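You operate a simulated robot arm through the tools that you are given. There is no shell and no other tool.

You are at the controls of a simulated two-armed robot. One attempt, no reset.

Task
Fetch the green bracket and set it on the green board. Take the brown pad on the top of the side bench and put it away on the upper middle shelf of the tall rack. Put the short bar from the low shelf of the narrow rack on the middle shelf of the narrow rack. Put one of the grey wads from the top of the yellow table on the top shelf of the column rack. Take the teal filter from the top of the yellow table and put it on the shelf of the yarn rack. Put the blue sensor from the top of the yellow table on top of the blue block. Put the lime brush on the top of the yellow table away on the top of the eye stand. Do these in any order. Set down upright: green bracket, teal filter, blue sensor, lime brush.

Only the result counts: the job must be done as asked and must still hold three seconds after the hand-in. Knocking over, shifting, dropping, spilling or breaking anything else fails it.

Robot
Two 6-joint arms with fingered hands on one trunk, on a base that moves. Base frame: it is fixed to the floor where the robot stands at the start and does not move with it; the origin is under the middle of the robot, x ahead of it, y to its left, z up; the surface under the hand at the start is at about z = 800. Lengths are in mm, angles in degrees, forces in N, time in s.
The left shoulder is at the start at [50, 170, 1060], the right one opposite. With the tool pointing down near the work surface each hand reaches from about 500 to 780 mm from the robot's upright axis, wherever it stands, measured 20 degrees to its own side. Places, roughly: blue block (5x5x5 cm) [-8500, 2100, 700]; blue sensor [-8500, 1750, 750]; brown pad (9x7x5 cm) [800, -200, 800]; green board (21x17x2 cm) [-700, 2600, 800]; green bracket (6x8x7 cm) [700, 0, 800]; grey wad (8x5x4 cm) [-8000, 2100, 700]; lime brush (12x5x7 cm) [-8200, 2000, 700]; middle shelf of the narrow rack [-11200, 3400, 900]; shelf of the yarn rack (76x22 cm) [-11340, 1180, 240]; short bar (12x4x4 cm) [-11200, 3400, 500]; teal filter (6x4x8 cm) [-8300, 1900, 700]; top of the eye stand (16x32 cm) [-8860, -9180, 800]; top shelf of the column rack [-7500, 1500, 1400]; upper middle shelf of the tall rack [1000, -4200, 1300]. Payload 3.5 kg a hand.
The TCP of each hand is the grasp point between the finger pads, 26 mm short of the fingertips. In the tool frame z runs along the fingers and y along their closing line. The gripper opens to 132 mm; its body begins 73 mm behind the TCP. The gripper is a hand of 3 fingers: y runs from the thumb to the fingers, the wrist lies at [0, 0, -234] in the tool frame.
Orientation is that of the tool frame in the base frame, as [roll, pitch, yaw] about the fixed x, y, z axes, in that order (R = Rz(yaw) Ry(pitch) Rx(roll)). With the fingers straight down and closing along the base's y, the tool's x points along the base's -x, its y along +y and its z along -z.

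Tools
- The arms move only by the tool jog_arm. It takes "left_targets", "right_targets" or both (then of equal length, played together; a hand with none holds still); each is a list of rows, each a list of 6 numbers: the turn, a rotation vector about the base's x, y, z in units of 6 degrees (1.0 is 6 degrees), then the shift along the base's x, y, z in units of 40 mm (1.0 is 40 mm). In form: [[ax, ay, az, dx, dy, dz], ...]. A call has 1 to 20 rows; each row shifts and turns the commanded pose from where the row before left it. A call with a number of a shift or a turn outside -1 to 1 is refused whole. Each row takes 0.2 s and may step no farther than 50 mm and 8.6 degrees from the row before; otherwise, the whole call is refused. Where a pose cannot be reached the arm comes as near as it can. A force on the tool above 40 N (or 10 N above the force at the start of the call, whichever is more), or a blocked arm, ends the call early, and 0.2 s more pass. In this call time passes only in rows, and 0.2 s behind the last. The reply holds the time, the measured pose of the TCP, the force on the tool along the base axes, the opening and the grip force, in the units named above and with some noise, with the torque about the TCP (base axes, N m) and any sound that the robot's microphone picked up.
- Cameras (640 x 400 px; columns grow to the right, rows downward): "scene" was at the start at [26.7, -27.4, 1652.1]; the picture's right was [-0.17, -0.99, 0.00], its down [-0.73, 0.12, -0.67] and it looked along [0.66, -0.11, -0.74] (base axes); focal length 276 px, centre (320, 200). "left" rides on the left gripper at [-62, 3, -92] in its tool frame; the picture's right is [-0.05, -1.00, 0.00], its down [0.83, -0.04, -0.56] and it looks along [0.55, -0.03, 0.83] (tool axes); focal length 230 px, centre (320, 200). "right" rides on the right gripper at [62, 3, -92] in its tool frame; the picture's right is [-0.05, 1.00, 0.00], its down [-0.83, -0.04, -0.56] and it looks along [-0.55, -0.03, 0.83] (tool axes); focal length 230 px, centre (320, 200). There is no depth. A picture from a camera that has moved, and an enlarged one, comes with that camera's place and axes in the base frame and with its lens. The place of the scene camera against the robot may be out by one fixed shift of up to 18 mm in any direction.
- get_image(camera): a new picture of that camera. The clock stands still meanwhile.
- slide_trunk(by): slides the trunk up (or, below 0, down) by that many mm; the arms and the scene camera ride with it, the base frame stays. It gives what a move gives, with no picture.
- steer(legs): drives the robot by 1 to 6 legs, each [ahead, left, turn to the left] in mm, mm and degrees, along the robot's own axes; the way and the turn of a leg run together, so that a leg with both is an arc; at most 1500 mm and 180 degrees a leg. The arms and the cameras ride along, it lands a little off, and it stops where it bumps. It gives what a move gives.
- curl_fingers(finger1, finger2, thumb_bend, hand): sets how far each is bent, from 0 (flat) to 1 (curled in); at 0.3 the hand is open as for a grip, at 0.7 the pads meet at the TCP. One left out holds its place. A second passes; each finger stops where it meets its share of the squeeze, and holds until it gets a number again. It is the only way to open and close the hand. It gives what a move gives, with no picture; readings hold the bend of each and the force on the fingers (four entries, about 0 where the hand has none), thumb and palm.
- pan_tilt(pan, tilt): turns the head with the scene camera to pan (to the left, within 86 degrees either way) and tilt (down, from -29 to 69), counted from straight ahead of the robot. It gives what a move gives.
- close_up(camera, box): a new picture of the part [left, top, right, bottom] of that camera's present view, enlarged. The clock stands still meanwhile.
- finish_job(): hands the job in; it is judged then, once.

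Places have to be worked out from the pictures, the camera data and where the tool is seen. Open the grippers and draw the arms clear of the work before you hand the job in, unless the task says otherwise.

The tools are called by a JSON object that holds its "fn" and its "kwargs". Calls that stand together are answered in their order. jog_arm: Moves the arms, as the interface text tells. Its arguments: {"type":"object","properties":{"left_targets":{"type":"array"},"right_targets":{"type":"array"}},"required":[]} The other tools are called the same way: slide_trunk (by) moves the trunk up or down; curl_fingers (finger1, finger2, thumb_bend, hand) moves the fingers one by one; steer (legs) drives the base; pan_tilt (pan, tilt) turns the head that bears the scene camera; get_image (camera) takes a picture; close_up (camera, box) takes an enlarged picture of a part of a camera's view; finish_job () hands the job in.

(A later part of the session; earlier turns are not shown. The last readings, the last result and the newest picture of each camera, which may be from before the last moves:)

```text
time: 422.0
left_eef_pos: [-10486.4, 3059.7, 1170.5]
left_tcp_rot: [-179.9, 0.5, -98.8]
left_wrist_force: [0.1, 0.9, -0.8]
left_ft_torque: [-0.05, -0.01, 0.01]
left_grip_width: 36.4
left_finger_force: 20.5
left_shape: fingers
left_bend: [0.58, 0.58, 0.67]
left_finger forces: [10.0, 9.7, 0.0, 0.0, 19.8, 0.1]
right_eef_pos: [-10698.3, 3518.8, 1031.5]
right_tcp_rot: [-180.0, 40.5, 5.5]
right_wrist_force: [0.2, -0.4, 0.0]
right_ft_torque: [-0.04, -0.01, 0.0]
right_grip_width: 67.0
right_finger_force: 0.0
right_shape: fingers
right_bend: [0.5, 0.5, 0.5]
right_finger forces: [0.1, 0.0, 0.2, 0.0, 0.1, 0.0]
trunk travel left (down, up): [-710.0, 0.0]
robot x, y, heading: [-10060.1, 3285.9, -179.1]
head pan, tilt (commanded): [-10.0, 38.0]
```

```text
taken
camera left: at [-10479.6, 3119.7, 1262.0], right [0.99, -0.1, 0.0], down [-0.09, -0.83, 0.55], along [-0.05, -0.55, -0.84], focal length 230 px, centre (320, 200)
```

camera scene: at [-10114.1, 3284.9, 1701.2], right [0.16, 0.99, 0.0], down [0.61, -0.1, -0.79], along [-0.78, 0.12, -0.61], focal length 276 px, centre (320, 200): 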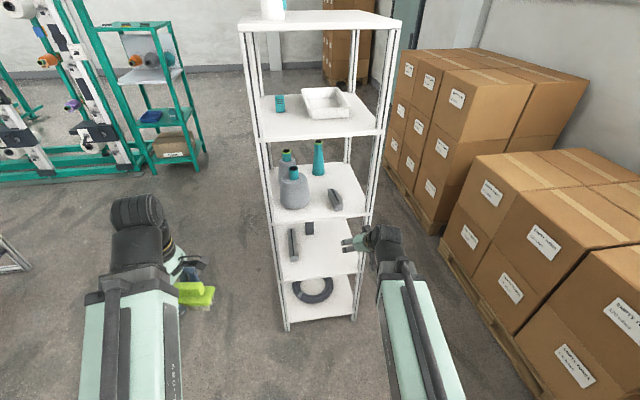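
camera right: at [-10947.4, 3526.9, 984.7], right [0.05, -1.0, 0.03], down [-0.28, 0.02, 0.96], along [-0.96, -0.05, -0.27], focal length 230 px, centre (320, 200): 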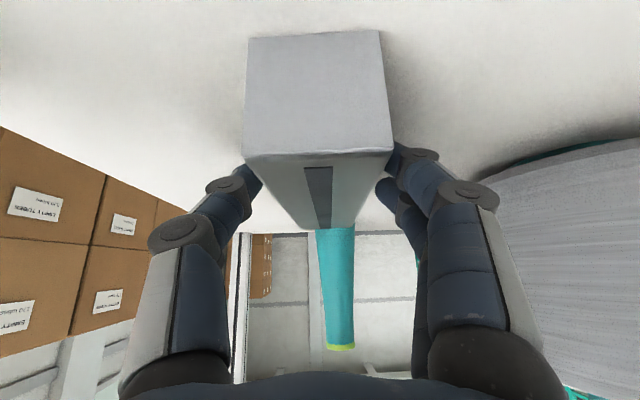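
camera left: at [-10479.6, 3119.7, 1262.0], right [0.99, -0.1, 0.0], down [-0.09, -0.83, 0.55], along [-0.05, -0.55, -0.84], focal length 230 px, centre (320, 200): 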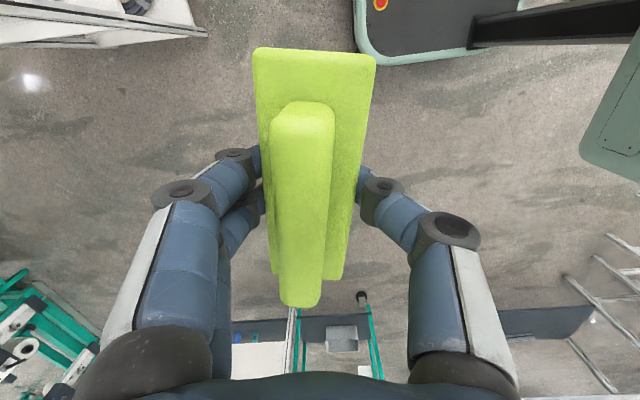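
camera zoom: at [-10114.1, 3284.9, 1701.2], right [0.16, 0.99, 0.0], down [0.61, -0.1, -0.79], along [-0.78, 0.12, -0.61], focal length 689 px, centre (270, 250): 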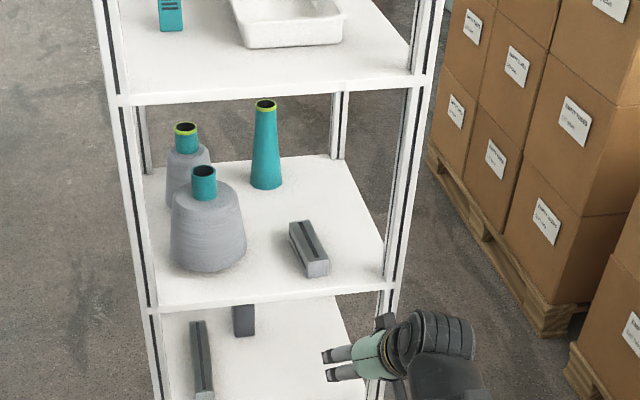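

Bar is on the middle shelf, everything else stands undisturbed. Only the brush remains (eye stand at [−8860, −9180]). I go back to the lane by the creel and look south.

{"fn": "steer", "kwargs": {"legs": [[0, 1000, -0.9], [1200, 0, 0], [1000, 0, 0], [0, 0, 90]]}}

{"fn": "pan_tilt", "kwargs": {"pan": 10, "tilt": 8}}

{"fn": "get_image", "kwargs": {"camera": "scene"}}

{"fn": "close_up", "kwargs": {"camera": "scene", "box": [240, 110, 560, 310]}}

```text
time: 441.4
left_eef_pos: [-12020.4, 1867.7, 1169.1]
left_tcp_rot: [-179.8, 0.4, -11.9]
left_wrist_force: [0.0, -0.5, -2.0]
left_ft_torque: [0.0, -0.03, -0.02]
left_grip_width: 35.9
left_finger_force: 19.9
left_shape: fingers
left_bend: [0.58, 0.58, 0.67]
left_finger forces: [9.8, 9.8, 0.0, 0.0, 19.5, 0.0]
right_eef_pos: [-12488.8, 1678.6, 1032.1]
right_tcp_rot: [-180.0, 40.3, 92.5]
right_wrist_force: [-0.1, 0.3, -0.2]
right_ft_torque: [0.0, -0.01, -0.02]
right_grip_width: 67.3
right_finger_force: 0.0
right_shape: fingers
right_bend: [0.5, 0.5, 0.5]
right_finger forces: [0.0, 0.0, 0.0, 0.0, 0.0, 0.0]
trunk travel left (down, up): [-710.0, 0.0]
robot x, y, heading: [-12220.1, 2304.8, -91.8]
head pan, tilt (commanded): [-10.0, 38.0]
```

```text
time: 442.4
left_eef_pos: [-12018.8, 1867.2, 1169.3]
left_tcp_rot: [-179.8, 0.5, -11.8]
left_wrist_force: [-0.7, 0.2, -0.8]
left_ft_torque: [0.02, 0.0, -0.01]
left_grip_width: 35.6
left_finger_force: 18.9
left_shape: fingers
left_bend: [0.58, 0.58, 0.67]
left_finger forces: [9.9, 9.8, 0.1, 0.0, 19.4, 0.0]
right_eef_pos: [-12490.0, 1679.6, 1032.7]
right_tcp_rot: [180.0, 40.4, 92.5]
right_wrist_force: [-0.7, 0.4, 0.3]
right_ft_torque: [-0.03, -0.01, -0.02]
right_grip_width: 67.2
right_finger_force: 0.1
right_shape: fingers
right_bend: [0.5, 0.5, 0.5]
right_finger forces: [0.1, 0.1, 0.0, 0.0, 0.0, 0.0]
trunk travel left (down, up): [-710.0, 0.0]
robot x, y, heading: [-12226.0, 2308.3, -92.0]
head pan, tilt (commanded): [10.0, 8.0]
```

```text
taken
camera scene: at [-12218.9, 2239.9, 1749.1], right [-0.99, -0.14, 0.0], down [-0.02, 0.14, -0.99], along [0.14, -0.98, -0.14], focal length 276 px, centre (320, 200)
```

scene: 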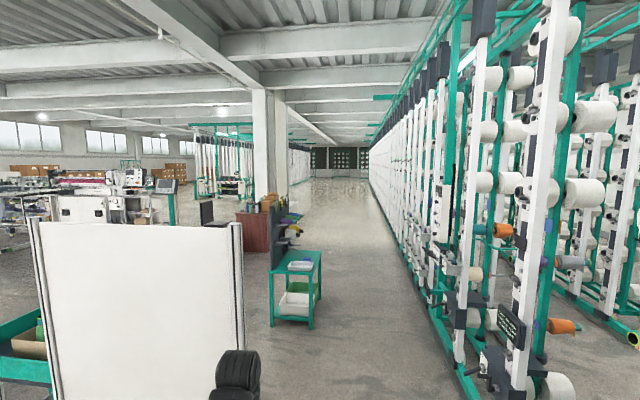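

```text
2.00 times, centred on (400, 210) of scene
camera zoom: at [-12218.9, 2239.9, 1749.1], right [-0.99, -0.14, 0.0], down [-0.02, 0.14, -0.99], along [0.14, -0.98, -0.14], focal length 551 px, centre (160, 180)
```

zoom: 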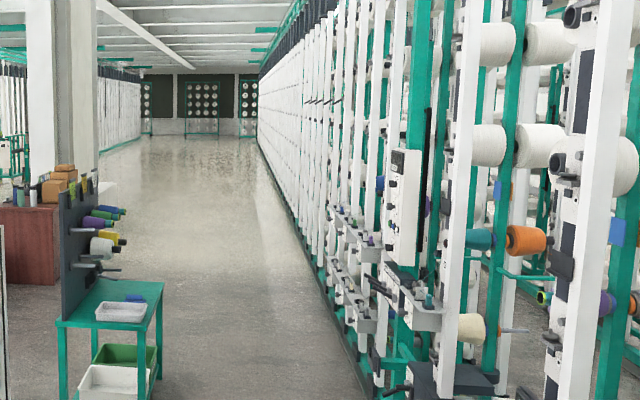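

A clear aisle runs south between the creel (x≈−13000) and the cart (x≈−11750). I centre on x≈−12350 and drive down it.

{"fn": "steer", "kwargs": {"legs": [[0, -130, 2], [1300, 0, 0], [1300, 0, 0]]}}

{"fn": "get_image", "kwargs": {"camera": "scene"}}

{"fn": "get_image", "kwargs": {"camera": "left"}}

```text
time: 455.8
left_eef_pos: [-12050.3, -678.1, 1169.7]
left_tcp_rot: [-179.8, 0.5, -6.9]
left_wrist_force: [-0.3, 0.1, -1.0]
left_ft_torque: [0.05, 0.0, 0.02]
left_grip_width: 36.2
left_finger_force: 19.6
left_shape: fingers
left_bend: [0.58, 0.58, 0.67]
left_finger forces: [9.9, 9.8, 0.1, 0.0, 19.5, 0.0]
right_eef_pos: [-12499.5, -904.1, 1033.5]
right_tcp_rot: [-180.0, 40.4, 97.3]
right_wrist_force: [-0.9, -0.3, 0.1]
right_ft_torque: [-0.01, 0.0, 0.01]
right_grip_width: 67.4
right_finger_force: 0.0
right_shape: fingers
right_bend: [0.5, 0.5, 0.5]
right_finger forces: [0.0, 0.1, 0.0, 0.0, 0.0, 0.0]
trunk travel left (down, up): [-710.0, 0.0]
robot x, y, heading: [-12285.1, -253.3, -87.1]
head pan, tilt (commanded): [10.0, 8.0]
```

```text
taken
camera scene: at [-12279.9, -322.8, 1749.1], right [-0.97, -0.22, 0.0], down [-0.03, 0.14, -0.99], along [0.22, -0.97, -0.14], focal length 276 px, centre (320, 200)
```

scene: 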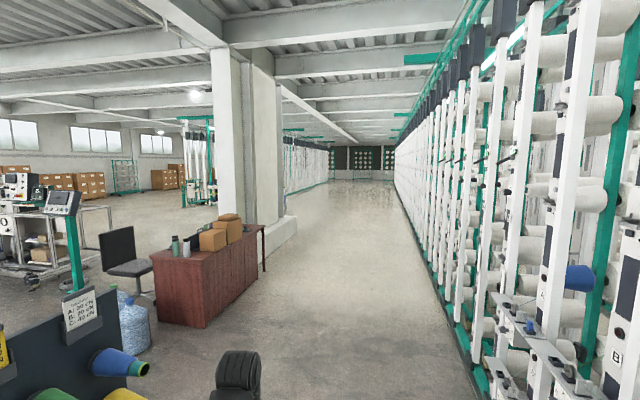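

```text
taken
camera left: at [-12108.8, -675.3, 1261.4], right [0.07, 1.0, 0.0], down [0.83, -0.06, 0.55], along [0.55, -0.03, -0.84], focal length 230 px, centre (320, 200)
```

left: 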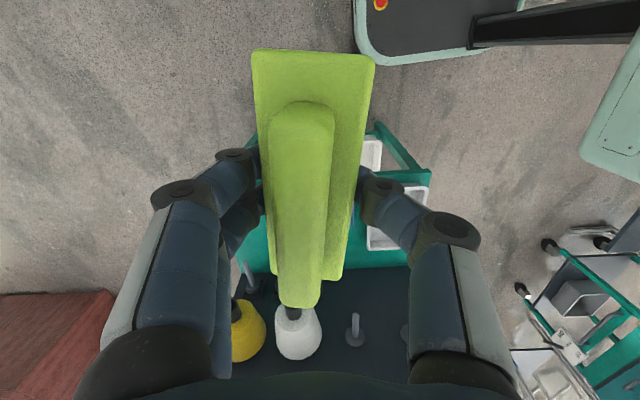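

Clear ahead; heading drifted +3°, so I correct and continue south.

{"fn": "steer", "kwargs": {"legs": [[0, -50, -3.5], [1500, 0, 0], [1500, 0, 0]]}}

{"fn": "get_image", "kwargs": {"camera": "scene"}}

```text
time: 470.7
left_eef_pos: [-12120.6, -3689.3, 1169.5]
left_tcp_rot: [-179.9, 0.5, -10.0]
left_wrist_force: [-0.2, -0.5, -0.3]
left_ft_torque: [0.03, -0.03, 0.0]
left_grip_width: 35.9
left_finger_force: 19.4
left_shape: fingers
left_bend: [0.58, 0.58, 0.67]
left_finger forces: [9.8, 9.8, 0.0, 0.0, 19.6, 0.0]
right_eef_pos: [-12584.8, -3892.1, 1032.8]
right_tcp_rot: [180.0, 40.5, 94.3]
right_wrist_force: [0.3, 0.3, 0.8]
right_ft_torque: [0.02, 0.01, 0.02]
right_grip_width: 67.3
right_finger_force: 0.1
right_shape: fingers
right_bend: [0.5, 0.5, 0.5]
right_finger forces: [0.1, 0.1, 0.0, 0.0, 0.1, 0.0]
trunk travel left (down, up): [-710.0, 0.0]
robot x, y, heading: [-12337.7, -3258.3, -90.1]
head pan, tilt (commanded): [10.0, 8.0]
```

```text
taken
camera scene: at [-12331.8, -3323.5, 1749.1], right [-0.99, -0.17, 0.0], down [-0.02, 0.14, -0.99], along [0.17, -0.98, -0.14], focal length 276 px, centre (320, 200)
```

scene: 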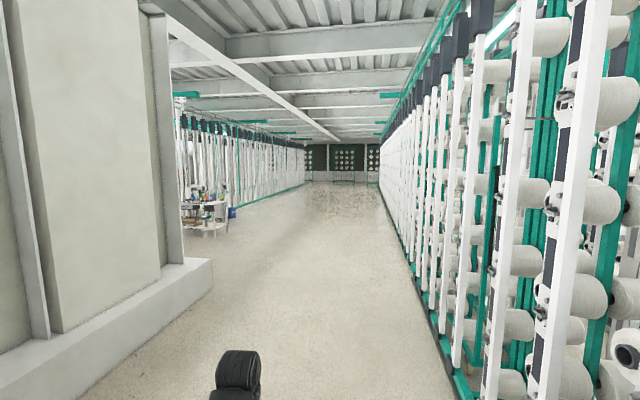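

A small stand appears at the far left; zooming to see if it is the eye stand.

{"fn": "close_up", "kwargs": {"camera": "scene", "box": [160, 160, 260, 250]}}

{"fn": "close_up", "kwargs": {"camera": "scene", "box": [170, 130, 400, 260]}}

```text
4.44 times, centred on (210, 205) of scene
camera zoom: at [-12331.8, -3323.5, 1749.1], right [-0.99, -0.17, 0.0], down [-0.02, 0.14, -0.99], along [0.17, -0.98, -0.14], focal length 1225 px, centre (809, 178)
```

zoom: 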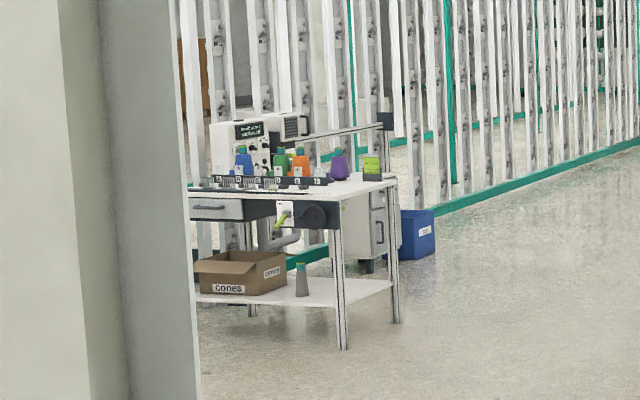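

```text
2.78 times, centred on (285, 195) of scene
camera zoom: at [-12331.8, -3323.5, 1749.1], right [-0.99, -0.17, 0.0], down [-0.02, 0.14, -0.99], along [0.17, -0.98, -0.14], focal length 767 px, centre (417, 214)
```

zoom: 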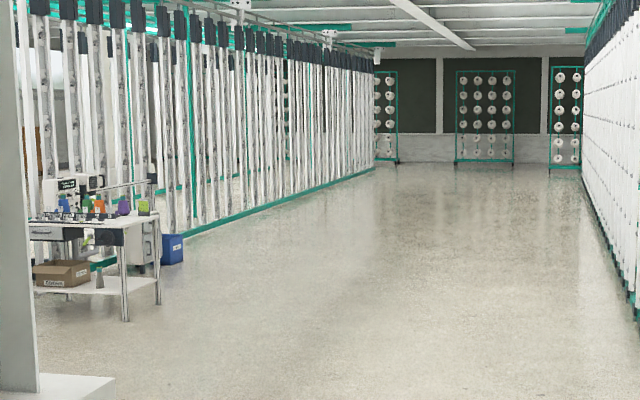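

The white table beyond the pillar is right at the eye stand's place. I drive on past the pillar and look again.

{"fn": "steer", "kwargs": {"legs": [[1500, 0, 0], [1500, 0, 0], [900, 0, 0]]}}

{"fn": "pan_tilt", "kwargs": {"pan": 55, "tilt": 12}}

{"fn": "get_image", "kwargs": {"camera": "scene"}}

{"fn": "close_up", "kwargs": {"camera": "scene", "box": [230, 150, 420, 280]}}

```text
time: 489.5
left_eef_pos: [-12041.2, -7572.4, 1169.8]
left_tcp_rot: [-179.8, 0.5, -7.9]
left_wrist_force: [0.6, 0.1, -0.2]
left_ft_torque: [0.03, 0.0, 0.0]
left_grip_width: 36.2
left_finger_force: 19.6
left_shape: fingers
left_bend: [0.58, 0.58, 0.67]
left_finger forces: [9.8, 9.8, 0.0, 0.1, 19.6, 0.1]
right_eef_pos: [-12497.7, -7791.4, 1032.7]
right_tcp_rot: [180.0, 40.3, 96.3]
right_wrist_force: [0.5, -0.1, -0.8]
right_ft_torque: [-0.03, -0.03, -0.01]
right_grip_width: 67.2
right_finger_force: 0.0
right_shape: fingers
right_bend: [0.5, 0.5, 0.5]
right_finger forces: [0.1, 0.0, 0.0, 0.1, 0.0, 0.0]
trunk travel left (down, up): [-710.0, 0.0]
robot x, y, heading: [-12270.1, -7148.1, -88.4]
head pan, tilt (commanded): [10.0, 8.0]
```

```text
time: 490.6
left_eef_pos: [-12041.8, -7573.5, 1169.4]
left_tcp_rot: [-179.8, 0.5, -7.9]
left_wrist_force: [-0.4, 0.1, -0.3]
left_ft_torque: [0.02, 0.0, -0.02]
left_grip_width: 35.9
left_finger_force: 19.2
left_shape: fingers
left_bend: [0.58, 0.58, 0.67]
left_finger forces: [9.9, 9.9, 0.0, 0.1, 19.7, 0.0]
right_eef_pos: [-12498.0, -7791.8, 1033.1]
right_tcp_rot: [180.0, 40.4, 96.3]
right_wrist_force: [1.1, -0.4, -0.1]
right_ft_torque: [0.03, 0.02, 0.0]
right_grip_width: 67.4
right_finger_force: 0.1
right_shape: fingers
right_bend: [0.5, 0.5, 0.5]
right_finger forces: [0.1, 0.1, 0.0, 0.0, 0.1, 0.1]
trunk travel left (down, up): [-710.0, 0.0]
robot x, y, heading: [-12272.6, -7151.6, -88.4]
head pan, tilt (commanded): [55.0, 12.0]
```

```text
taken
camera scene: at [-12207.2, -7173.8, 1742.7], right [-0.55, -0.84, 0.0], down [-0.17, 0.11, -0.98], along [0.82, -0.54, -0.21], focal length 276 px, centre (320, 200)
```

scene: 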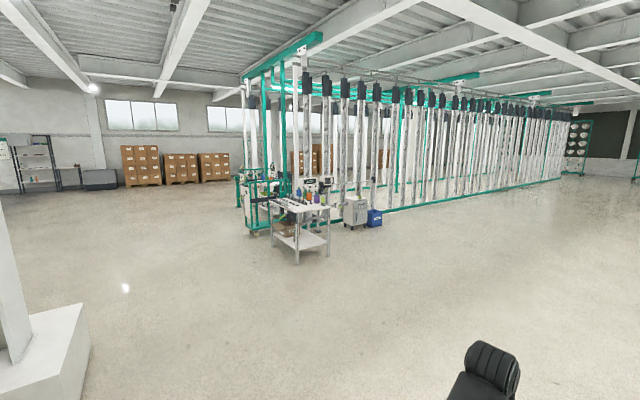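

```text
3.08 times, centred on (325, 215) of scene
camera zoom: at [-12207.2, -7173.8, 1742.7], right [-0.55, -0.84, 0.0], down [-0.17, 0.11, -0.98], along [0.82, -0.54, -0.21], focal length 848 px, centre (305, 154)
```

zoom: 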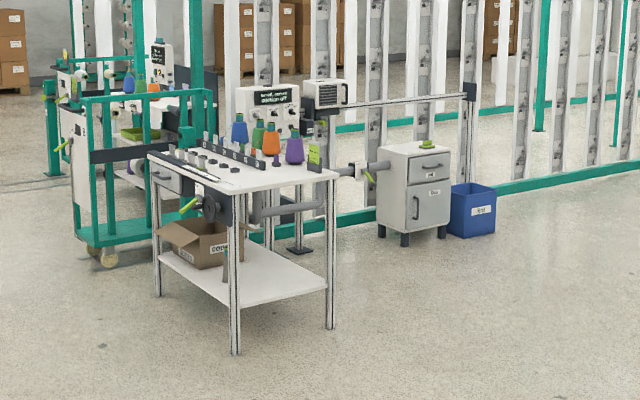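

{"fn": "close_up", "kwargs": {"camera": "scene", "box": [270, 180, 350, 240]}}

{"fn": "close_up", "kwargs": {"camera": "scene", "box": [290, 190, 390, 240]}}

```text
6.67 times, centred on (310, 210) of scene
camera zoom: at [-12207.2, -7173.8, 1742.7], right [-0.55, -0.84, 0.0], down [-0.17, 0.11, -0.98], along [0.82, -0.54, -0.21], focal length 1837 px, centre (387, 133)
```

zoom: 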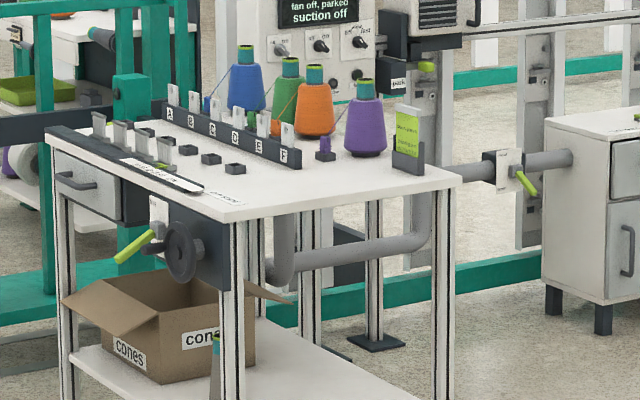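

```text
6.40 times, centred on (340, 215) of scene
camera zoom: at [-12207.2, -7173.8, 1742.7], right [-0.55, -0.84, 0.0], down [-0.17, 0.11, -0.98], along [0.82, -0.54, -0.21], focal length 1763 px, centre (192, 104)
```

zoom: 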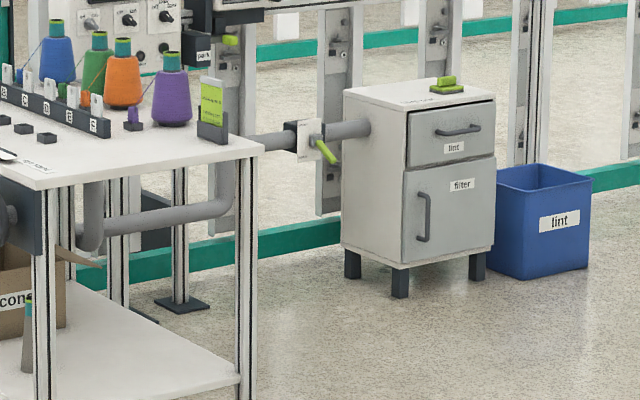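

The "eye stand" is this white table with the row of eyes A–F; its free end area around [−8860, −9180] is at the west end (table x −9030…−8150, y −9463…−8880). I turn to face +x and drive to its west end.

{"fn": "steer", "kwargs": {"legs": [[0, 0, 88.4], [0, -1200, 0], [0, -1000, 0], [1200, 0, 0], [1100, 0, 0]]}}

{"fn": "pan_tilt", "kwargs": {"pan": 10, "tilt": 30}}

{"fn": "get_image", "kwargs": {"camera": "scene"}}

{"fn": "close_up", "kwargs": {"camera": "scene", "box": [220, 110, 420, 240]}}

```text
time: 516.0
left_eef_pos: [-9651.7, -9199.9, 1168.9]
left_tcp_rot: [-179.7, 0.5, 79.4]
left_wrist_force: [0.3, 0.0, -0.8]
left_ft_torque: [0.0, 0.03, -0.02]
left_grip_width: 35.7
left_finger_force: 19.9
left_shape: fingers
left_bend: [0.58, 0.58, 0.67]
left_finger forces: [9.8, 9.7, 0.0, 0.0, 19.3, 0.1]
right_eef_pos: [-9455.3, -9664.9, 1032.5]
right_tcp_rot: [-179.9, 40.4, -176.2]
right_wrist_force: [0.1, -0.8, 0.1]
right_ft_torque: [-0.02, 0.02, -0.02]
right_grip_width: 67.2
right_finger_force: 0.1
right_shape: fingers
right_bend: [0.5, 0.5, 0.5]
right_finger forces: [0.1, 0.0, 0.0, 0.0, 0.1, 0.0]
trunk travel left (down, up): [-710.0, 0.0]
robot x, y, heading: [-10088.0, -9412.6, -0.9]
head pan, tilt (commanded): [55.0, 12.0]
```

```text
time: 517.1
left_eef_pos: [-9653.0, -9198.2, 1170.0]
left_tcp_rot: [-179.8, 0.6, 79.6]
left_wrist_force: [-0.1, -0.2, -0.8]
left_ft_torque: [-0.03, 0.03, -0.02]
left_grip_width: 35.4
left_finger_force: 19.5
left_shape: fingers
left_bend: [0.58, 0.58, 0.67]
left_finger forces: [9.8, 9.6, 0.0, 0.1, 19.4, 0.0]
right_eef_pos: [-9454.5, -9664.6, 1032.6]
right_tcp_rot: [179.9, 40.4, -176.4]
right_wrist_force: [0.3, 0.1, -0.2]
right_ft_torque: [0.0, -0.03, -0.01]
right_grip_width: 67.2
right_finger_force: 0.2
right_shape: fingers
right_bend: [0.5, 0.5, 0.5]
right_finger forces: [0.0, 0.0, 0.0, 0.1, 0.0, 0.0]
trunk travel left (down, up): [-710.0, 0.0]
robot x, y, heading: [-10088.6, -9409.7, -0.8]
head pan, tilt (commanded): [10.0, 30.0]
```

```text
taken
camera scene: at [-10049.0, -9409.8, 1713.6], right [0.16, -0.99, 0.0], down [-0.49, -0.08, -0.87], along [0.85, 0.14, -0.5], focal length 276 px, centre (320, 200)
```

scene: 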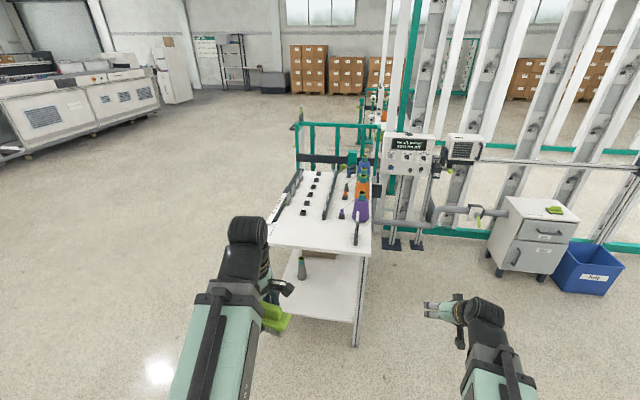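

```text
3.08 times, centred on (320, 175) of scene
camera zoom: at [-10049.0, -9409.8, 1713.6], right [0.16, -0.99, 0.0], down [-0.49, -0.08, -0.87], along [0.85, 0.14, -0.5], focal length 848 px, centre (320, 277)
```

zoom: 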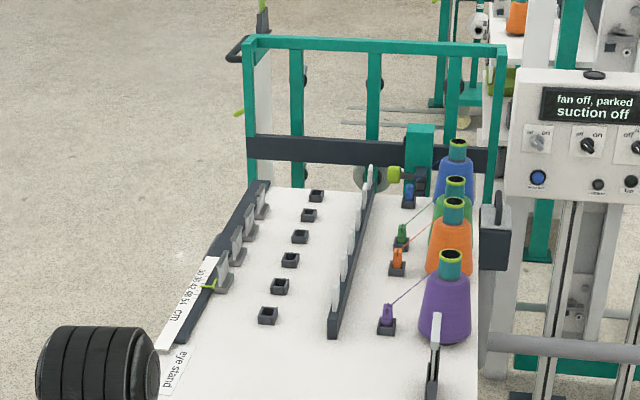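

The label reads "eye stand" – confirmed; its west end top is free. I roll forward 450 mm and look at the brush and free area.

{"fn": "steer", "kwargs": {"legs": [[450, 0, 0.8]]}}

{"fn": "pan_tilt", "kwargs": {"pan": 12, "tilt": 45}}

{"fn": "get_image", "kwargs": {"camera": "scene"}}

{"fn": "close_up", "kwargs": {"camera": "scene", "box": [200, 60, 420, 220]}}

{"fn": "get_image", "kwargs": {"camera": "left"}}

```text
time: 519.9
left_eef_pos: [-9195.6, -9194.9, 1168.4]
left_tcp_rot: [-179.8, 0.6, 80.3]
left_wrist_force: [0.5, 0.1, -1.9]
left_ft_torque: [0.04, 0.07, 0.0]
left_grip_width: 35.8
left_finger_force: 19.6
left_shape: fingers
left_bend: [0.58, 0.58, 0.67]
left_finger forces: [9.8, 9.8, 0.1, 0.0, 19.3, 0.1]
right_eef_pos: [-8991.7, -9656.9, 1032.7]
right_tcp_rot: [179.9, 40.3, -175.4]
right_wrist_force: [0.0, 0.1, -0.6]
right_ft_torque: [-0.01, 0.02, 0.0]
right_grip_width: 67.0
right_finger_force: 0.0
right_shape: fingers
right_bend: [0.5, 0.5, 0.5]
right_finger forces: [0.0, 0.1, 0.0, 0.0, 0.1, 0.0]
trunk travel left (down, up): [-710.0, 0.0]
robot x, y, heading: [-9625.9, -9414.0, 0.1]
head pan, tilt (commanded): [10.0, 30.0]
```

```text
time: 520.6
left_eef_pos: [-9196.8, -9195.0, 1169.2]
left_tcp_rot: [-179.8, 0.5, 80.3]
left_wrist_force: [0.7, 0.0, -0.6]
left_ft_torque: [0.01, 0.01, 0.02]
left_grip_width: 35.7
left_finger_force: 19.3
left_shape: fingers
left_bend: [0.58, 0.58, 0.67]
left_finger forces: [9.8, 9.7, 0.0, 0.0, 19.4, 0.0]
right_eef_pos: [-8991.1, -9656.2, 1033.0]
right_tcp_rot: [179.9, 40.4, -175.4]
right_wrist_force: [-0.3, 0.2, 0.2]
right_ft_torque: [0.04, 0.03, 0.01]
right_grip_width: 67.1
right_finger_force: 0.1
right_shape: fingers
right_bend: [0.5, 0.5, 0.5]
right_finger forces: [0.1, 0.0, 0.1, 0.0, 0.1, 0.0]
trunk travel left (down, up): [-710.0, 0.0]
robot x, y, heading: [-9624.6, -9412.0, 0.3]
head pan, tilt (commanded): [12.0, 45.0]
```

```text
taken
camera scene: at [-9599.1, -9410.2, 1691.0], right [0.21, -0.98, 0.0], down [-0.69, -0.15, -0.71], along [0.69, 0.15, -0.71], focal length 276 px, centre (320, 200)
```

scene: 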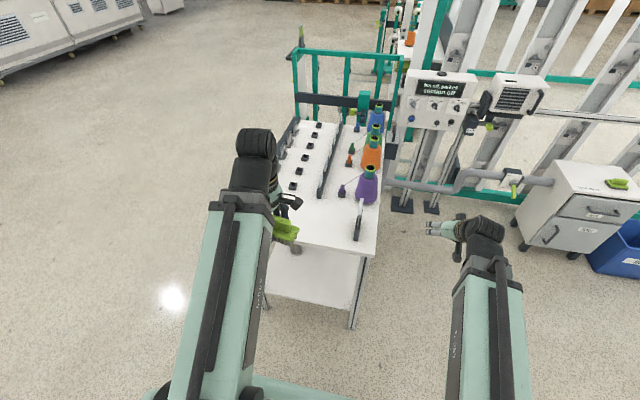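

```text
2.50 times, centred on (310, 140) of scene
camera zoom: at [-9599.1, -9410.2, 1691.0], right [0.21, -0.98, 0.0], down [-0.69, -0.15, -0.71], along [0.69, 0.15, -0.71], focal length 689 px, centre (345, 350)
```

zoom: 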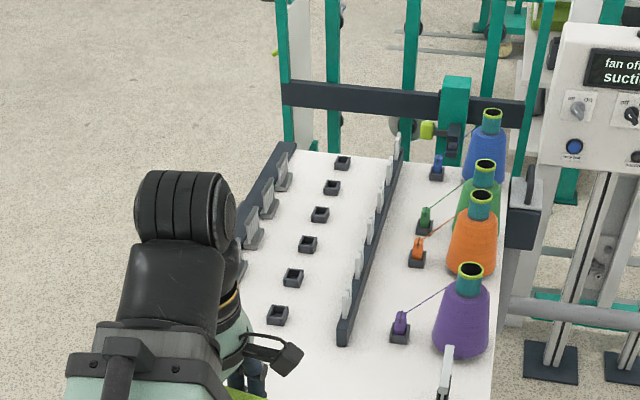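

```text
taken
camera left: at [-9202.8, -9256.1, 1261.5], right [-0.99, 0.12, 0.0], down [0.1, 0.83, 0.55], along [0.06, 0.54, -0.84], focal length 230 px, centre (320, 200)
```

left: 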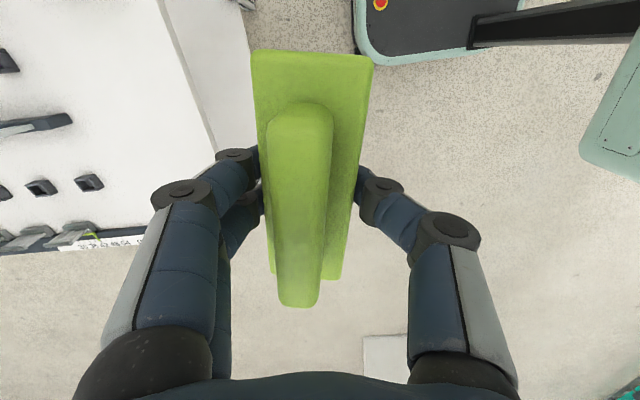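

Table west edge is at x≈−8970; free area x −8970…−8740. Brush leans ~4.5° toward the fingers. I roll 180 mm forward, then bring the brush over [−8876, −9190] with a −4.5° levelling tilt.

{"fn": "steer", "kwargs": {"legs": [[180, 0, 0]]}}

{"fn": "jog_arm", "kwargs": {"left_targets": [[-0.06, -0.37, 0, 0.8, 0.1, -0.4], [-0.06, -0.37, 0, 0.8, 0.1, -0.4], [0, 0, 0, 0.8, 0, -0.5], [0, 0, 0, 0.8, 0, -0.5], [0, 0, 0, 0.3, 0, -0.8], [0, 0, 0, 0, 0, -0.8]]}}

{"fn": "get_image", "kwargs": {"camera": "left"}}

{"fn": "get_image", "kwargs": {"camera": "scene"}}

```text
time: 522.1
left_eef_pos: [-9022.3, -9192.9, 1168.5]
left_tcp_rot: [-179.9, 0.5, 80.5]
left_wrist_force: [0.2, 0.1, -1.8]
left_ft_torque: [0.01, 0.03, 0.01]
left_grip_width: 35.6
left_finger_force: 19.6
left_shape: fingers
left_bend: [0.58, 0.58, 0.67]
left_finger forces: [9.8, 9.8, 0.0, 0.1, 19.6, 0.0]
right_eef_pos: [-8815.1, -9653.9, 1031.6]
right_tcp_rot: [-180.0, 40.3, -175.2]
right_wrist_force: [0.4, -0.8, -0.1]
right_ft_torque: [0.03, -0.01, -0.03]
right_grip_width: 67.3
right_finger_force: 0.0
right_shape: fingers
right_bend: [0.5, 0.5, 0.5]
right_finger forces: [0.1, 0.0, 0.1, 0.0, 0.0, 0.0]
trunk travel left (down, up): [-710.0, 0.0]
robot x, y, heading: [-9452.4, -9413.9, -0.1]
head pan, tilt (commanded): [12.0, 45.0]
```

```text
time: 523.5
left_eef_pos: [-8881.3, -9185.5, 1032.7]
left_tcp_rot: [175.7, 0.5, 80.5]
left_wrist_force: [-0.1, 0.1, -1.5]
left_ft_torque: [0.03, -0.01, 0.03]
left_grip_width: 35.6
left_finger_force: 19.3
left_shape: fingers
left_bend: [0.58, 0.58, 0.67]
left_finger forces: [9.8, 9.7, 0.0, 0.0, 19.4, 0.0]
right_eef_pos: [-8816.3, -9654.1, 1032.9]
right_tcp_rot: [180.0, 40.4, -175.2]
right_wrist_force: [0.8, 0.0, 0.7]
right_ft_torque: [0.0, 0.03, 0.0]
right_grip_width: 67.2
right_finger_force: 0.0
right_shape: fingers
right_bend: [0.5, 0.5, 0.5]
right_finger forces: [0.0, 0.0, 0.1, 0.0, 0.0, 0.0]
trunk travel left (down, up): [-710.0, 0.0]
robot x, y, heading: [-9455.0, -9412.6, 0.6]
head pan, tilt (commanded): [12.0, 45.0]
```

```text
taken
camera left: at [-8894.3, -9245.3, 1125.9], right [-0.99, 0.11, -0.08], down [0.05, 0.84, 0.54], along [0.12, 0.53, -0.84], focal length 230 px, centre (320, 200)
```

left: 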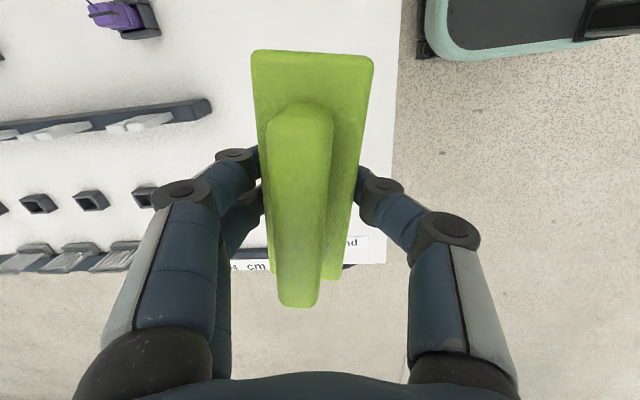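

```text
taken
camera scene: at [-9425.0, -9409.2, 1691.0], right [0.21, -0.98, 0.0], down [-0.69, -0.15, -0.71], along [0.69, 0.15, -0.71], focal length 276 px, centre (320, 200)
```

scene: 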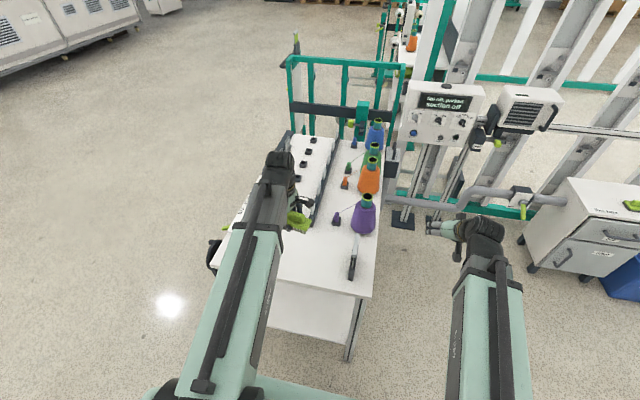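

The brush hovers over free table: ~80 mm from the west edge, 165 mm from the eye strip. I shift +20 mm and descend.

{"fn": "jog_arm", "kwargs": {"left_targets": [[0, 0, 0, 0.5, 0, -0.7], [0, 0, 0, 0, 0, -0.9], [0, 0, 0, 0, 0, -0.9], [0, 0, 0, 0, 0, -0.9]]}}

{"fn": "get_image", "kwargs": {"camera": "left"}}

{"fn": "pan_tilt", "kwargs": {"pan": 20, "tilt": 52}}

{"fn": "get_image", "kwargs": {"camera": "scene"}}

{"fn": "close_up", "kwargs": {"camera": "scene", "box": [240, 100, 400, 220]}}

```text
time: 524.5
left_eef_pos: [-8864.5, -9184.8, 897.2]
left_tcp_rot: [175.6, 0.5, 80.4]
left_wrist_force: [0.6, 0.2, -2.1]
left_ft_torque: [0.0, 0.02, 0.01]
left_grip_width: 35.5
left_finger_force: 19.5
left_shape: fingers
left_bend: [0.58, 0.58, 0.67]
left_finger forces: [9.7, 9.7, 0.0, 0.0, 19.3, 0.0]
right_eef_pos: [-8816.3, -9654.3, 1033.6]
right_tcp_rot: [-180.0, 40.4, -175.2]
right_wrist_force: [0.1, -0.3, -0.3]
right_ft_torque: [0.05, 0.05, -0.01]
right_grip_width: 67.2
right_finger_force: 0.0
right_shape: fingers
right_bend: [0.5, 0.5, 0.5]
right_finger forces: [0.1, 0.0, 0.0, 0.0, 0.0, 0.0]
trunk travel left (down, up): [-710.0, 0.0]
robot x, y, heading: [-9451.2, -9410.3, 0.5]
head pan, tilt (commanded): [12.0, 45.0]
```

```text
taken
camera left: at [-8876.9, -9244.8, 988.4], right [-0.99, 0.11, -0.07], down [0.05, 0.84, 0.54], along [0.12, 0.53, -0.84], focal length 230 px, centre (320, 200)
```

left: 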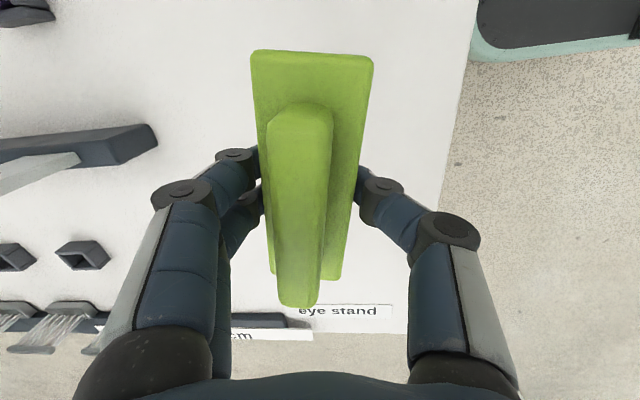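

```text
time: 525.2
left_eef_pos: [-8863.4, -9185.7, 897.2]
left_tcp_rot: [175.6, 0.5, 80.5]
left_wrist_force: [0.3, 0.6, -0.5]
left_ft_torque: [-0.02, 0.03, -0.03]
left_grip_width: 35.3
left_finger_force: 19.5
left_shape: fingers
left_bend: [0.58, 0.58, 0.67]
left_finger forces: [9.7, 9.7, 0.0, 0.1, 19.4, 0.1]
right_eef_pos: [-8816.7, -9653.0, 1033.9]
right_tcp_rot: [180.0, 40.4, -175.2]
right_wrist_force: [0.1, -0.2, -0.4]
right_ft_torque: [0.01, 0.03, -0.01]
right_grip_width: 67.3
right_finger_force: 0.0
right_shape: fingers
right_bend: [0.5, 0.5, 0.5]
right_finger forces: [0.0, 0.0, 0.0, 0.0, 0.0, 0.0]
trunk travel left (down, up): [-710.0, 0.0]
robot x, y, heading: [-9453.1, -9410.8, 0.4]
head pan, tilt (commanded): [20.0, 52.0]
```

```text
taken
camera scene: at [-9434.0, -9400.6, 1681.4], right [0.35, -0.94, 0.0], down [-0.74, -0.27, -0.62], along [0.58, 0.21, -0.79], focal length 276 px, centre (320, 200)
```

scene: 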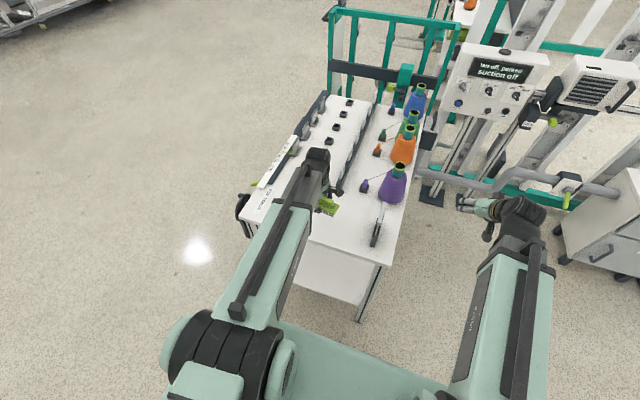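

```text
3.33 times, centred on (320, 160) of scene
camera zoom: at [-9434.0, -9400.6, 1681.4], right [0.35, -0.94, 0.0], down [-0.74, -0.27, -0.62], along [0.58, 0.21, -0.79], focal length 918 px, centre (320, 333)
```

zoom: 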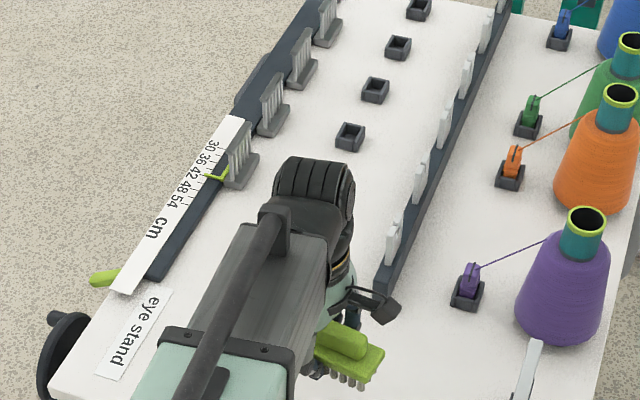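

Table top by two views: z≈799. I lower to just above, then in fine steps.

{"fn": "jog_arm", "kwargs": {"left_targets": [[0, 0, 0, 0, 0, -0.6], [0, 0, 0, 0, 0, -0.4], [0, 0, 0, 0, 0, -0.2]]}}

{"fn": "close_up", "kwargs": {"camera": "scene", "box": [295, 175, 365, 235]}}

{"fn": "get_image", "kwargs": {"camera": "left"}}

```text
time: 526.0
left_eef_pos: [-8863.2, -9184.5, 850.3]
left_tcp_rot: [175.6, 0.6, 80.6]
left_wrist_force: [-0.1, 0.6, -0.5]
left_ft_torque: [-0.02, -0.01, 0.0]
left_grip_width: 35.5
left_finger_force: 19.2
left_shape: fingers
left_bend: [0.58, 0.58, 0.67]
left_finger forces: [9.7, 9.6, 0.0, 0.0, 19.3, 0.0]
right_eef_pos: [-8815.1, -9654.5, 1032.7]
right_tcp_rot: [-180.0, 40.4, -175.1]
right_wrist_force: [0.5, -0.1, -0.3]
right_ft_torque: [-0.02, 0.03, -0.01]
right_grip_width: 67.4
right_finger_force: 0.0
right_shape: fingers
right_bend: [0.5, 0.5, 0.5]
right_finger forces: [0.1, 0.0, 0.0, 0.0, 0.0, 0.1]
trunk travel left (down, up): [-710.0, 0.0]
robot x, y, heading: [-9453.9, -9413.9, 0.3]
head pan, tilt (commanded): [20.0, 52.0]
```

```text
6.67 times, centred on (330, 205) of scene
camera zoom: at [-9434.0, -9400.5, 1681.4], right [0.35, -0.94, 0.0], down [-0.74, -0.27, -0.62], along [0.58, 0.21, -0.79], focal length 1837 px, centre (253, 167)
```

zoom: 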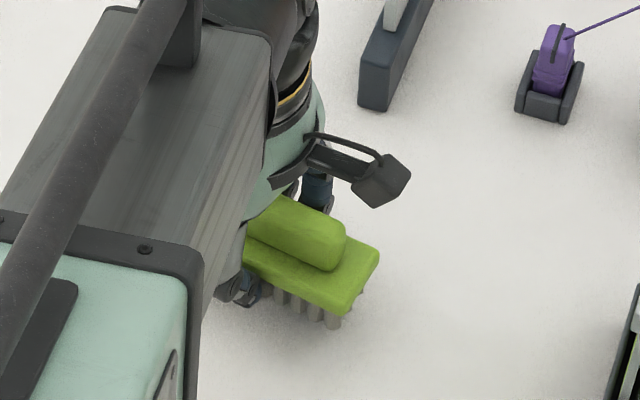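

```text
taken
camera left: at [-8876.7, -9244.9, 941.6], right [-0.99, 0.11, -0.07], down [0.05, 0.84, 0.54], along [0.12, 0.53, -0.84], focal length 230 px, centre (320, 200)
```

left: 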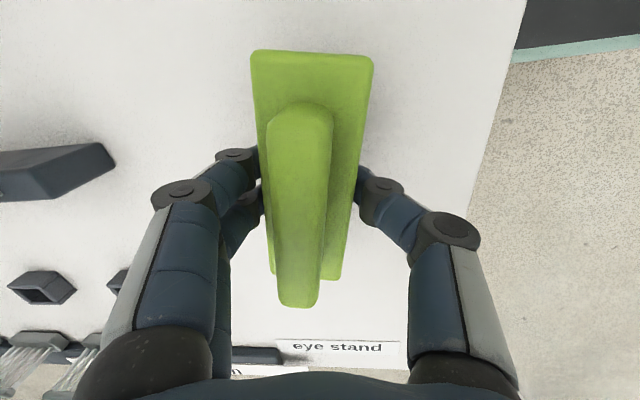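

{"fn": "jog_arm", "kwargs": {"left_targets": [[0, 0, 0, 0, 0, -0.08], [0, 0, 0, 0, 0, -0.06], [0, 0, 0, 0, 0, -0.05], [0, 0, 0, 0, 0, -0.04]]}}

{"fn": "close_up", "kwargs": {"camera": "scene", "box": [305, 190, 355, 235]}}

```text
time: 527.0
left_eef_pos: [-8862.8, -9184.3, 841.6]
left_tcp_rot: [175.6, 0.5, 80.5]
left_wrist_force: [0.1, -0.6, -1.9]
left_ft_torque: [0.0, 0.03, -0.03]
left_grip_width: 35.4
left_finger_force: 19.6
left_shape: fingers
left_bend: [0.58, 0.58, 0.67]
left_finger forces: [9.7, 9.6, 0.1, 0.1, 19.4, 0.1]
right_eef_pos: [-8816.7, -9653.6, 1033.5]
right_tcp_rot: [-180.0, 40.4, -175.1]
right_wrist_force: [0.0, 0.4, -0.3]
right_ft_torque: [-0.02, -0.01, -0.02]
right_grip_width: 67.2
right_finger_force: 0.0
right_shape: fingers
right_bend: [0.5, 0.5, 0.5]
right_finger forces: [0.0, 0.0, 0.1, 0.0, 0.1, 0.0]
trunk travel left (down, up): [-710.0, 0.0]
robot x, y, heading: [-9455.6, -9413.2, 0.4]
head pan, tilt (commanded): [20.0, 52.0]
```

```text
8.89 times, centred on (330, 212) of scene
camera zoom: at [-9434.0, -9400.5, 1681.4], right [0.35, -0.94, 0.0], down [-0.74, -0.27, -0.62], along [0.58, 0.21, -0.79], focal length 2449 px, centre (231, 89)
```

zoom: 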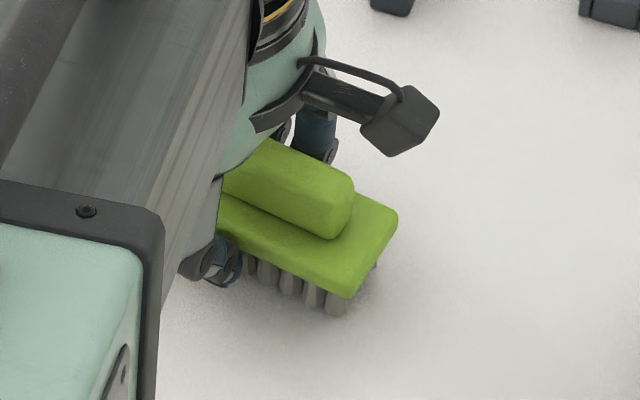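

{"fn": "jog_arm", "kwargs": {"left_targets": [[0, 0, 0, 0, 0, -0.04], [0, 0, 0, 0, 0, -0.04], [0, 0, 0, 0, 0, -0.04]]}}

```text
time: 527.8
left_eef_pos: [-8864.0, -9186.0, 835.7]
left_tcp_rot: [175.7, 0.5, 80.5]
left_wrist_force: [-1.0, -0.3, -1.4]
left_ft_torque: [0.03, 0.01, 0.01]
left_grip_width: 35.6
left_finger_force: 19.3
left_shape: fingers
left_bend: [0.58, 0.58, 0.67]
left_finger forces: [9.7, 9.8, 0.0, 0.0, 19.4, 0.1]
right_eef_pos: [-8816.2, -9653.4, 1032.8]
right_tcp_rot: [-179.9, 40.4, -175.2]
right_wrist_force: [0.2, -0.8, 0.2]
right_ft_torque: [0.0, -0.01, -0.01]
right_grip_width: 67.3
right_finger_force: 0.0
right_shape: fingers
right_bend: [0.5, 0.5, 0.5]
right_finger forces: [0.0, 0.0, 0.1, 0.0, 0.0, 0.1]
trunk travel left (down, up): [-710.0, 0.0]
robot x, y, heading: [-9451.5, -9410.9, 0.4]
head pan, tilt (commanded): [20.0, 52.0]
```

{"fn": "jog_arm", "kwargs": {"left_targets": [[0, 0, 0, 0, 0, -0.04], [0, 0, 0, 0, 0, -0.04], [0, 0, 0, 0, 0, -0.04]]}}

{"fn": "close_up", "kwargs": {"camera": "scene", "box": [305, 190, 355, 235]}}

```text
time: 528.6
left_eef_pos: [-8864.2, -9184.7, 832.5]
left_tcp_rot: [175.5, 0.4, 80.5]
left_wrist_force: [0.2, -1.0, 25.6]
left_ft_torque: [-0.09, -0.34, 0.0]
left_grip_width: 35.2
left_finger_force: 23.3
left_shape: fingers
left_bend: [0.59, 0.59, 0.68]
left_finger forces: [11.6, 11.6, 0.0, 0.1, 23.5, 0.1]
right_eef_pos: [-8818.0, -9654.4, 1034.7]
right_tcp_rot: [179.9, 40.5, -175.2]
right_wrist_force: [-0.5, -0.4, -0.7]
right_ft_torque: [-0.01, -0.02, 0.03]
right_grip_width: 67.5
right_finger_force: 0.2
right_shape: fingers
right_bend: [0.5, 0.5, 0.5]
right_finger forces: [0.0, 0.1, 0.1, 0.0, 0.0, 0.0]
trunk travel left (down, up): [-710.0, 0.0]
robot x, y, heading: [-9453.7, -9411.2, 0.5]
head pan, tilt (commanded): [20.0, 52.0]
```

```text
8.89 times, centred on (330, 212) of scene
camera zoom: at [-9436.4, -9401.5, 1681.8], right [0.35, -0.94, 0.0], down [-0.74, -0.27, -0.62], along [0.58, 0.21, -0.79], focal length 2449 px, centre (231, 89)
```

zoom: 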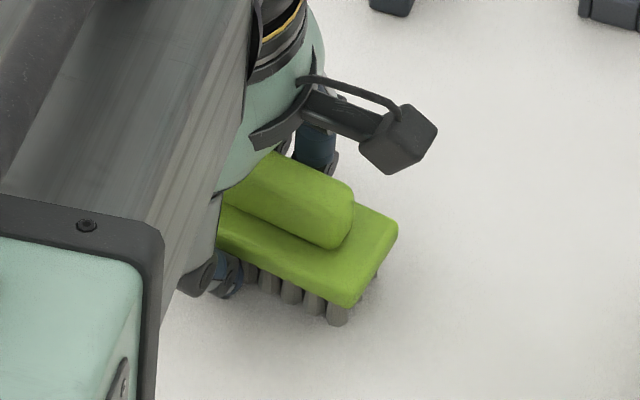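

Firm contact (25 N). I ease up 2.5 mm and release the brush.

{"fn": "jog_arm", "kwargs": {"left_targets": [[0, 0, 0, 0, 0, 0.06]]}}

{"fn": "curl_fingers", "kwargs": {"hand": "left", "finger1": 0.54, "finger2": 0.54, "thumb_bend": 0.62}}

{"fn": "curl_fingers", "kwargs": {"hand": "left", "finger1": 0.46, "finger2": 0.46, "thumb_bend": 0.5}}

{"fn": "get_image", "kwargs": {"camera": "left"}}

{"fn": "close_up", "kwargs": {"camera": "scene", "box": [295, 175, 365, 235]}}

```text
time: 529.0
left_eef_pos: [-8865.2, -9185.6, 832.7]
left_tcp_rot: [175.6, 0.4, 80.6]
left_wrist_force: [-1.5, -1.4, 16.6]
left_ft_torque: [-0.08, -0.2, -0.01]
left_grip_width: 35.5
left_finger_force: 22.9
left_shape: fingers
left_bend: [0.59, 0.59, 0.68]
left_finger forces: [10.9, 10.9, 0.1, 0.0, 23.3, 0.1]
right_eef_pos: [-8817.3, -9654.3, 1033.3]
right_tcp_rot: [-180.0, 40.5, -175.2]
right_wrist_force: [1.0, 0.0, -0.2]
right_ft_torque: [-0.03, -0.01, -0.01]
right_grip_width: 67.3
right_finger_force: 0.1
right_shape: fingers
right_bend: [0.5, 0.5, 0.5]
right_finger forces: [0.1, 0.0, 0.0, 0.1, 0.0, 0.0]
trunk travel left (down, up): [-710.0, 0.0]
robot x, y, heading: [-9451.5, -9414.7, 0.7]
head pan, tilt (commanded): [20.0, 52.0]
```

```text
time: 530.0
left_eef_pos: [-8863.7, -9185.6, 832.4]
left_tcp_rot: [175.7, 0.5, 80.5]
left_wrist_force: [-2.0, -2.4, 7.4]
left_ft_torque: [0.01, 0.21, 0.01]
left_grip_width: 41.5
left_finger_force: 4.4
left_shape: fingers
left_bend: [0.54, 0.54, 0.63]
left_finger forces: [0.2, 0.3, 0.0, 0.0, 8.1, 0.0]
right_eef_pos: [-8816.3, -9653.7, 1033.8]
right_tcp_rot: [180.0, 40.3, -175.2]
right_wrist_force: [-1.1, -0.7, 0.3]
right_ft_torque: [0.01, 0.01, 0.0]
right_grip_width: 67.2
right_finger_force: 0.0
right_shape: fingers
right_bend: [0.5, 0.5, 0.5]
right_finger forces: [0.0, 0.1, 0.0, 0.0, 0.0, 0.0]
trunk travel left (down, up): [-710.0, 0.0]
robot x, y, heading: [-9453.7, -9408.4, 0.5]
head pan, tilt (commanded): [20.0, 52.0]
```

```text
time: 531.0
left_eef_pos: [-8864.6, -9184.8, 833.9]
left_tcp_rot: [175.6, 0.4, 80.6]
left_wrist_force: [7.1, 1.5, 24.7]
left_ft_torque: [0.17, 0.36, -0.06]
left_grip_width: 57.4
left_finger_force: 13.0
left_shape: fingers
left_bend: [0.46, 0.46, 0.57]
left_finger forces: [0.0, 0.1, 0.0, 0.1, 24.7, 0.0]
right_eef_pos: [-8818.1, -9655.0, 1033.2]
right_tcp_rot: [179.9, 40.4, -175.3]
right_wrist_force: [-0.4, -0.1, -0.4]
right_ft_torque: [0.0, 0.01, 0.03]
right_grip_width: 67.3
right_finger_force: 0.0
right_shape: fingers
right_bend: [0.5, 0.5, 0.5]
right_finger forces: [0.1, 0.0, 0.0, 0.0, 0.1, 0.0]
trunk travel left (down, up): [-710.0, 0.0]
robot x, y, heading: [-9454.7, -9414.3, 0.2]
head pan, tilt (commanded): [20.0, 52.0]
```

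```text
taken
camera left: at [-8877.6, -9245.3, 925.8], right [-0.99, 0.11, -0.08], down [0.05, 0.84, 0.54], along [0.13, 0.54, -0.84], focal length 230 px, centre (320, 200)
```

left: 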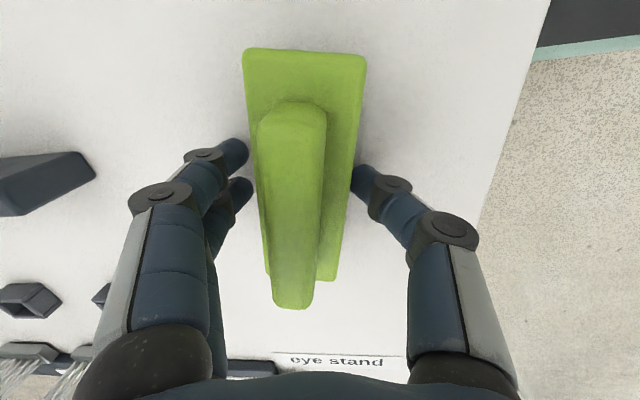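

```text
6.67 times, centred on (330, 205) of scene
camera zoom: at [-9435.4, -9401.4, 1681.6], right [0.35, -0.94, 0.0], down [-0.74, -0.27, -0.62], along [0.58, 0.21, -0.79], focal length 1837 px, centre (253, 167)
```

zoom: 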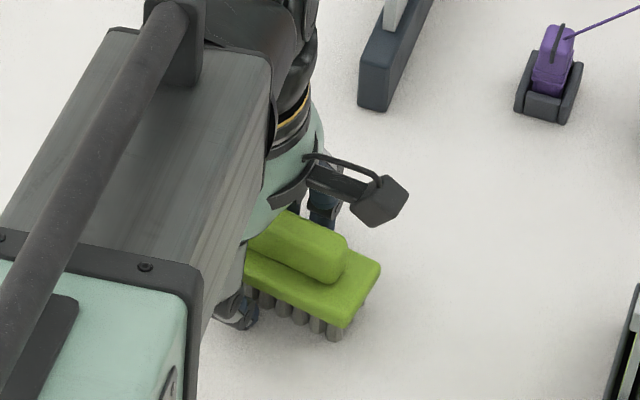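

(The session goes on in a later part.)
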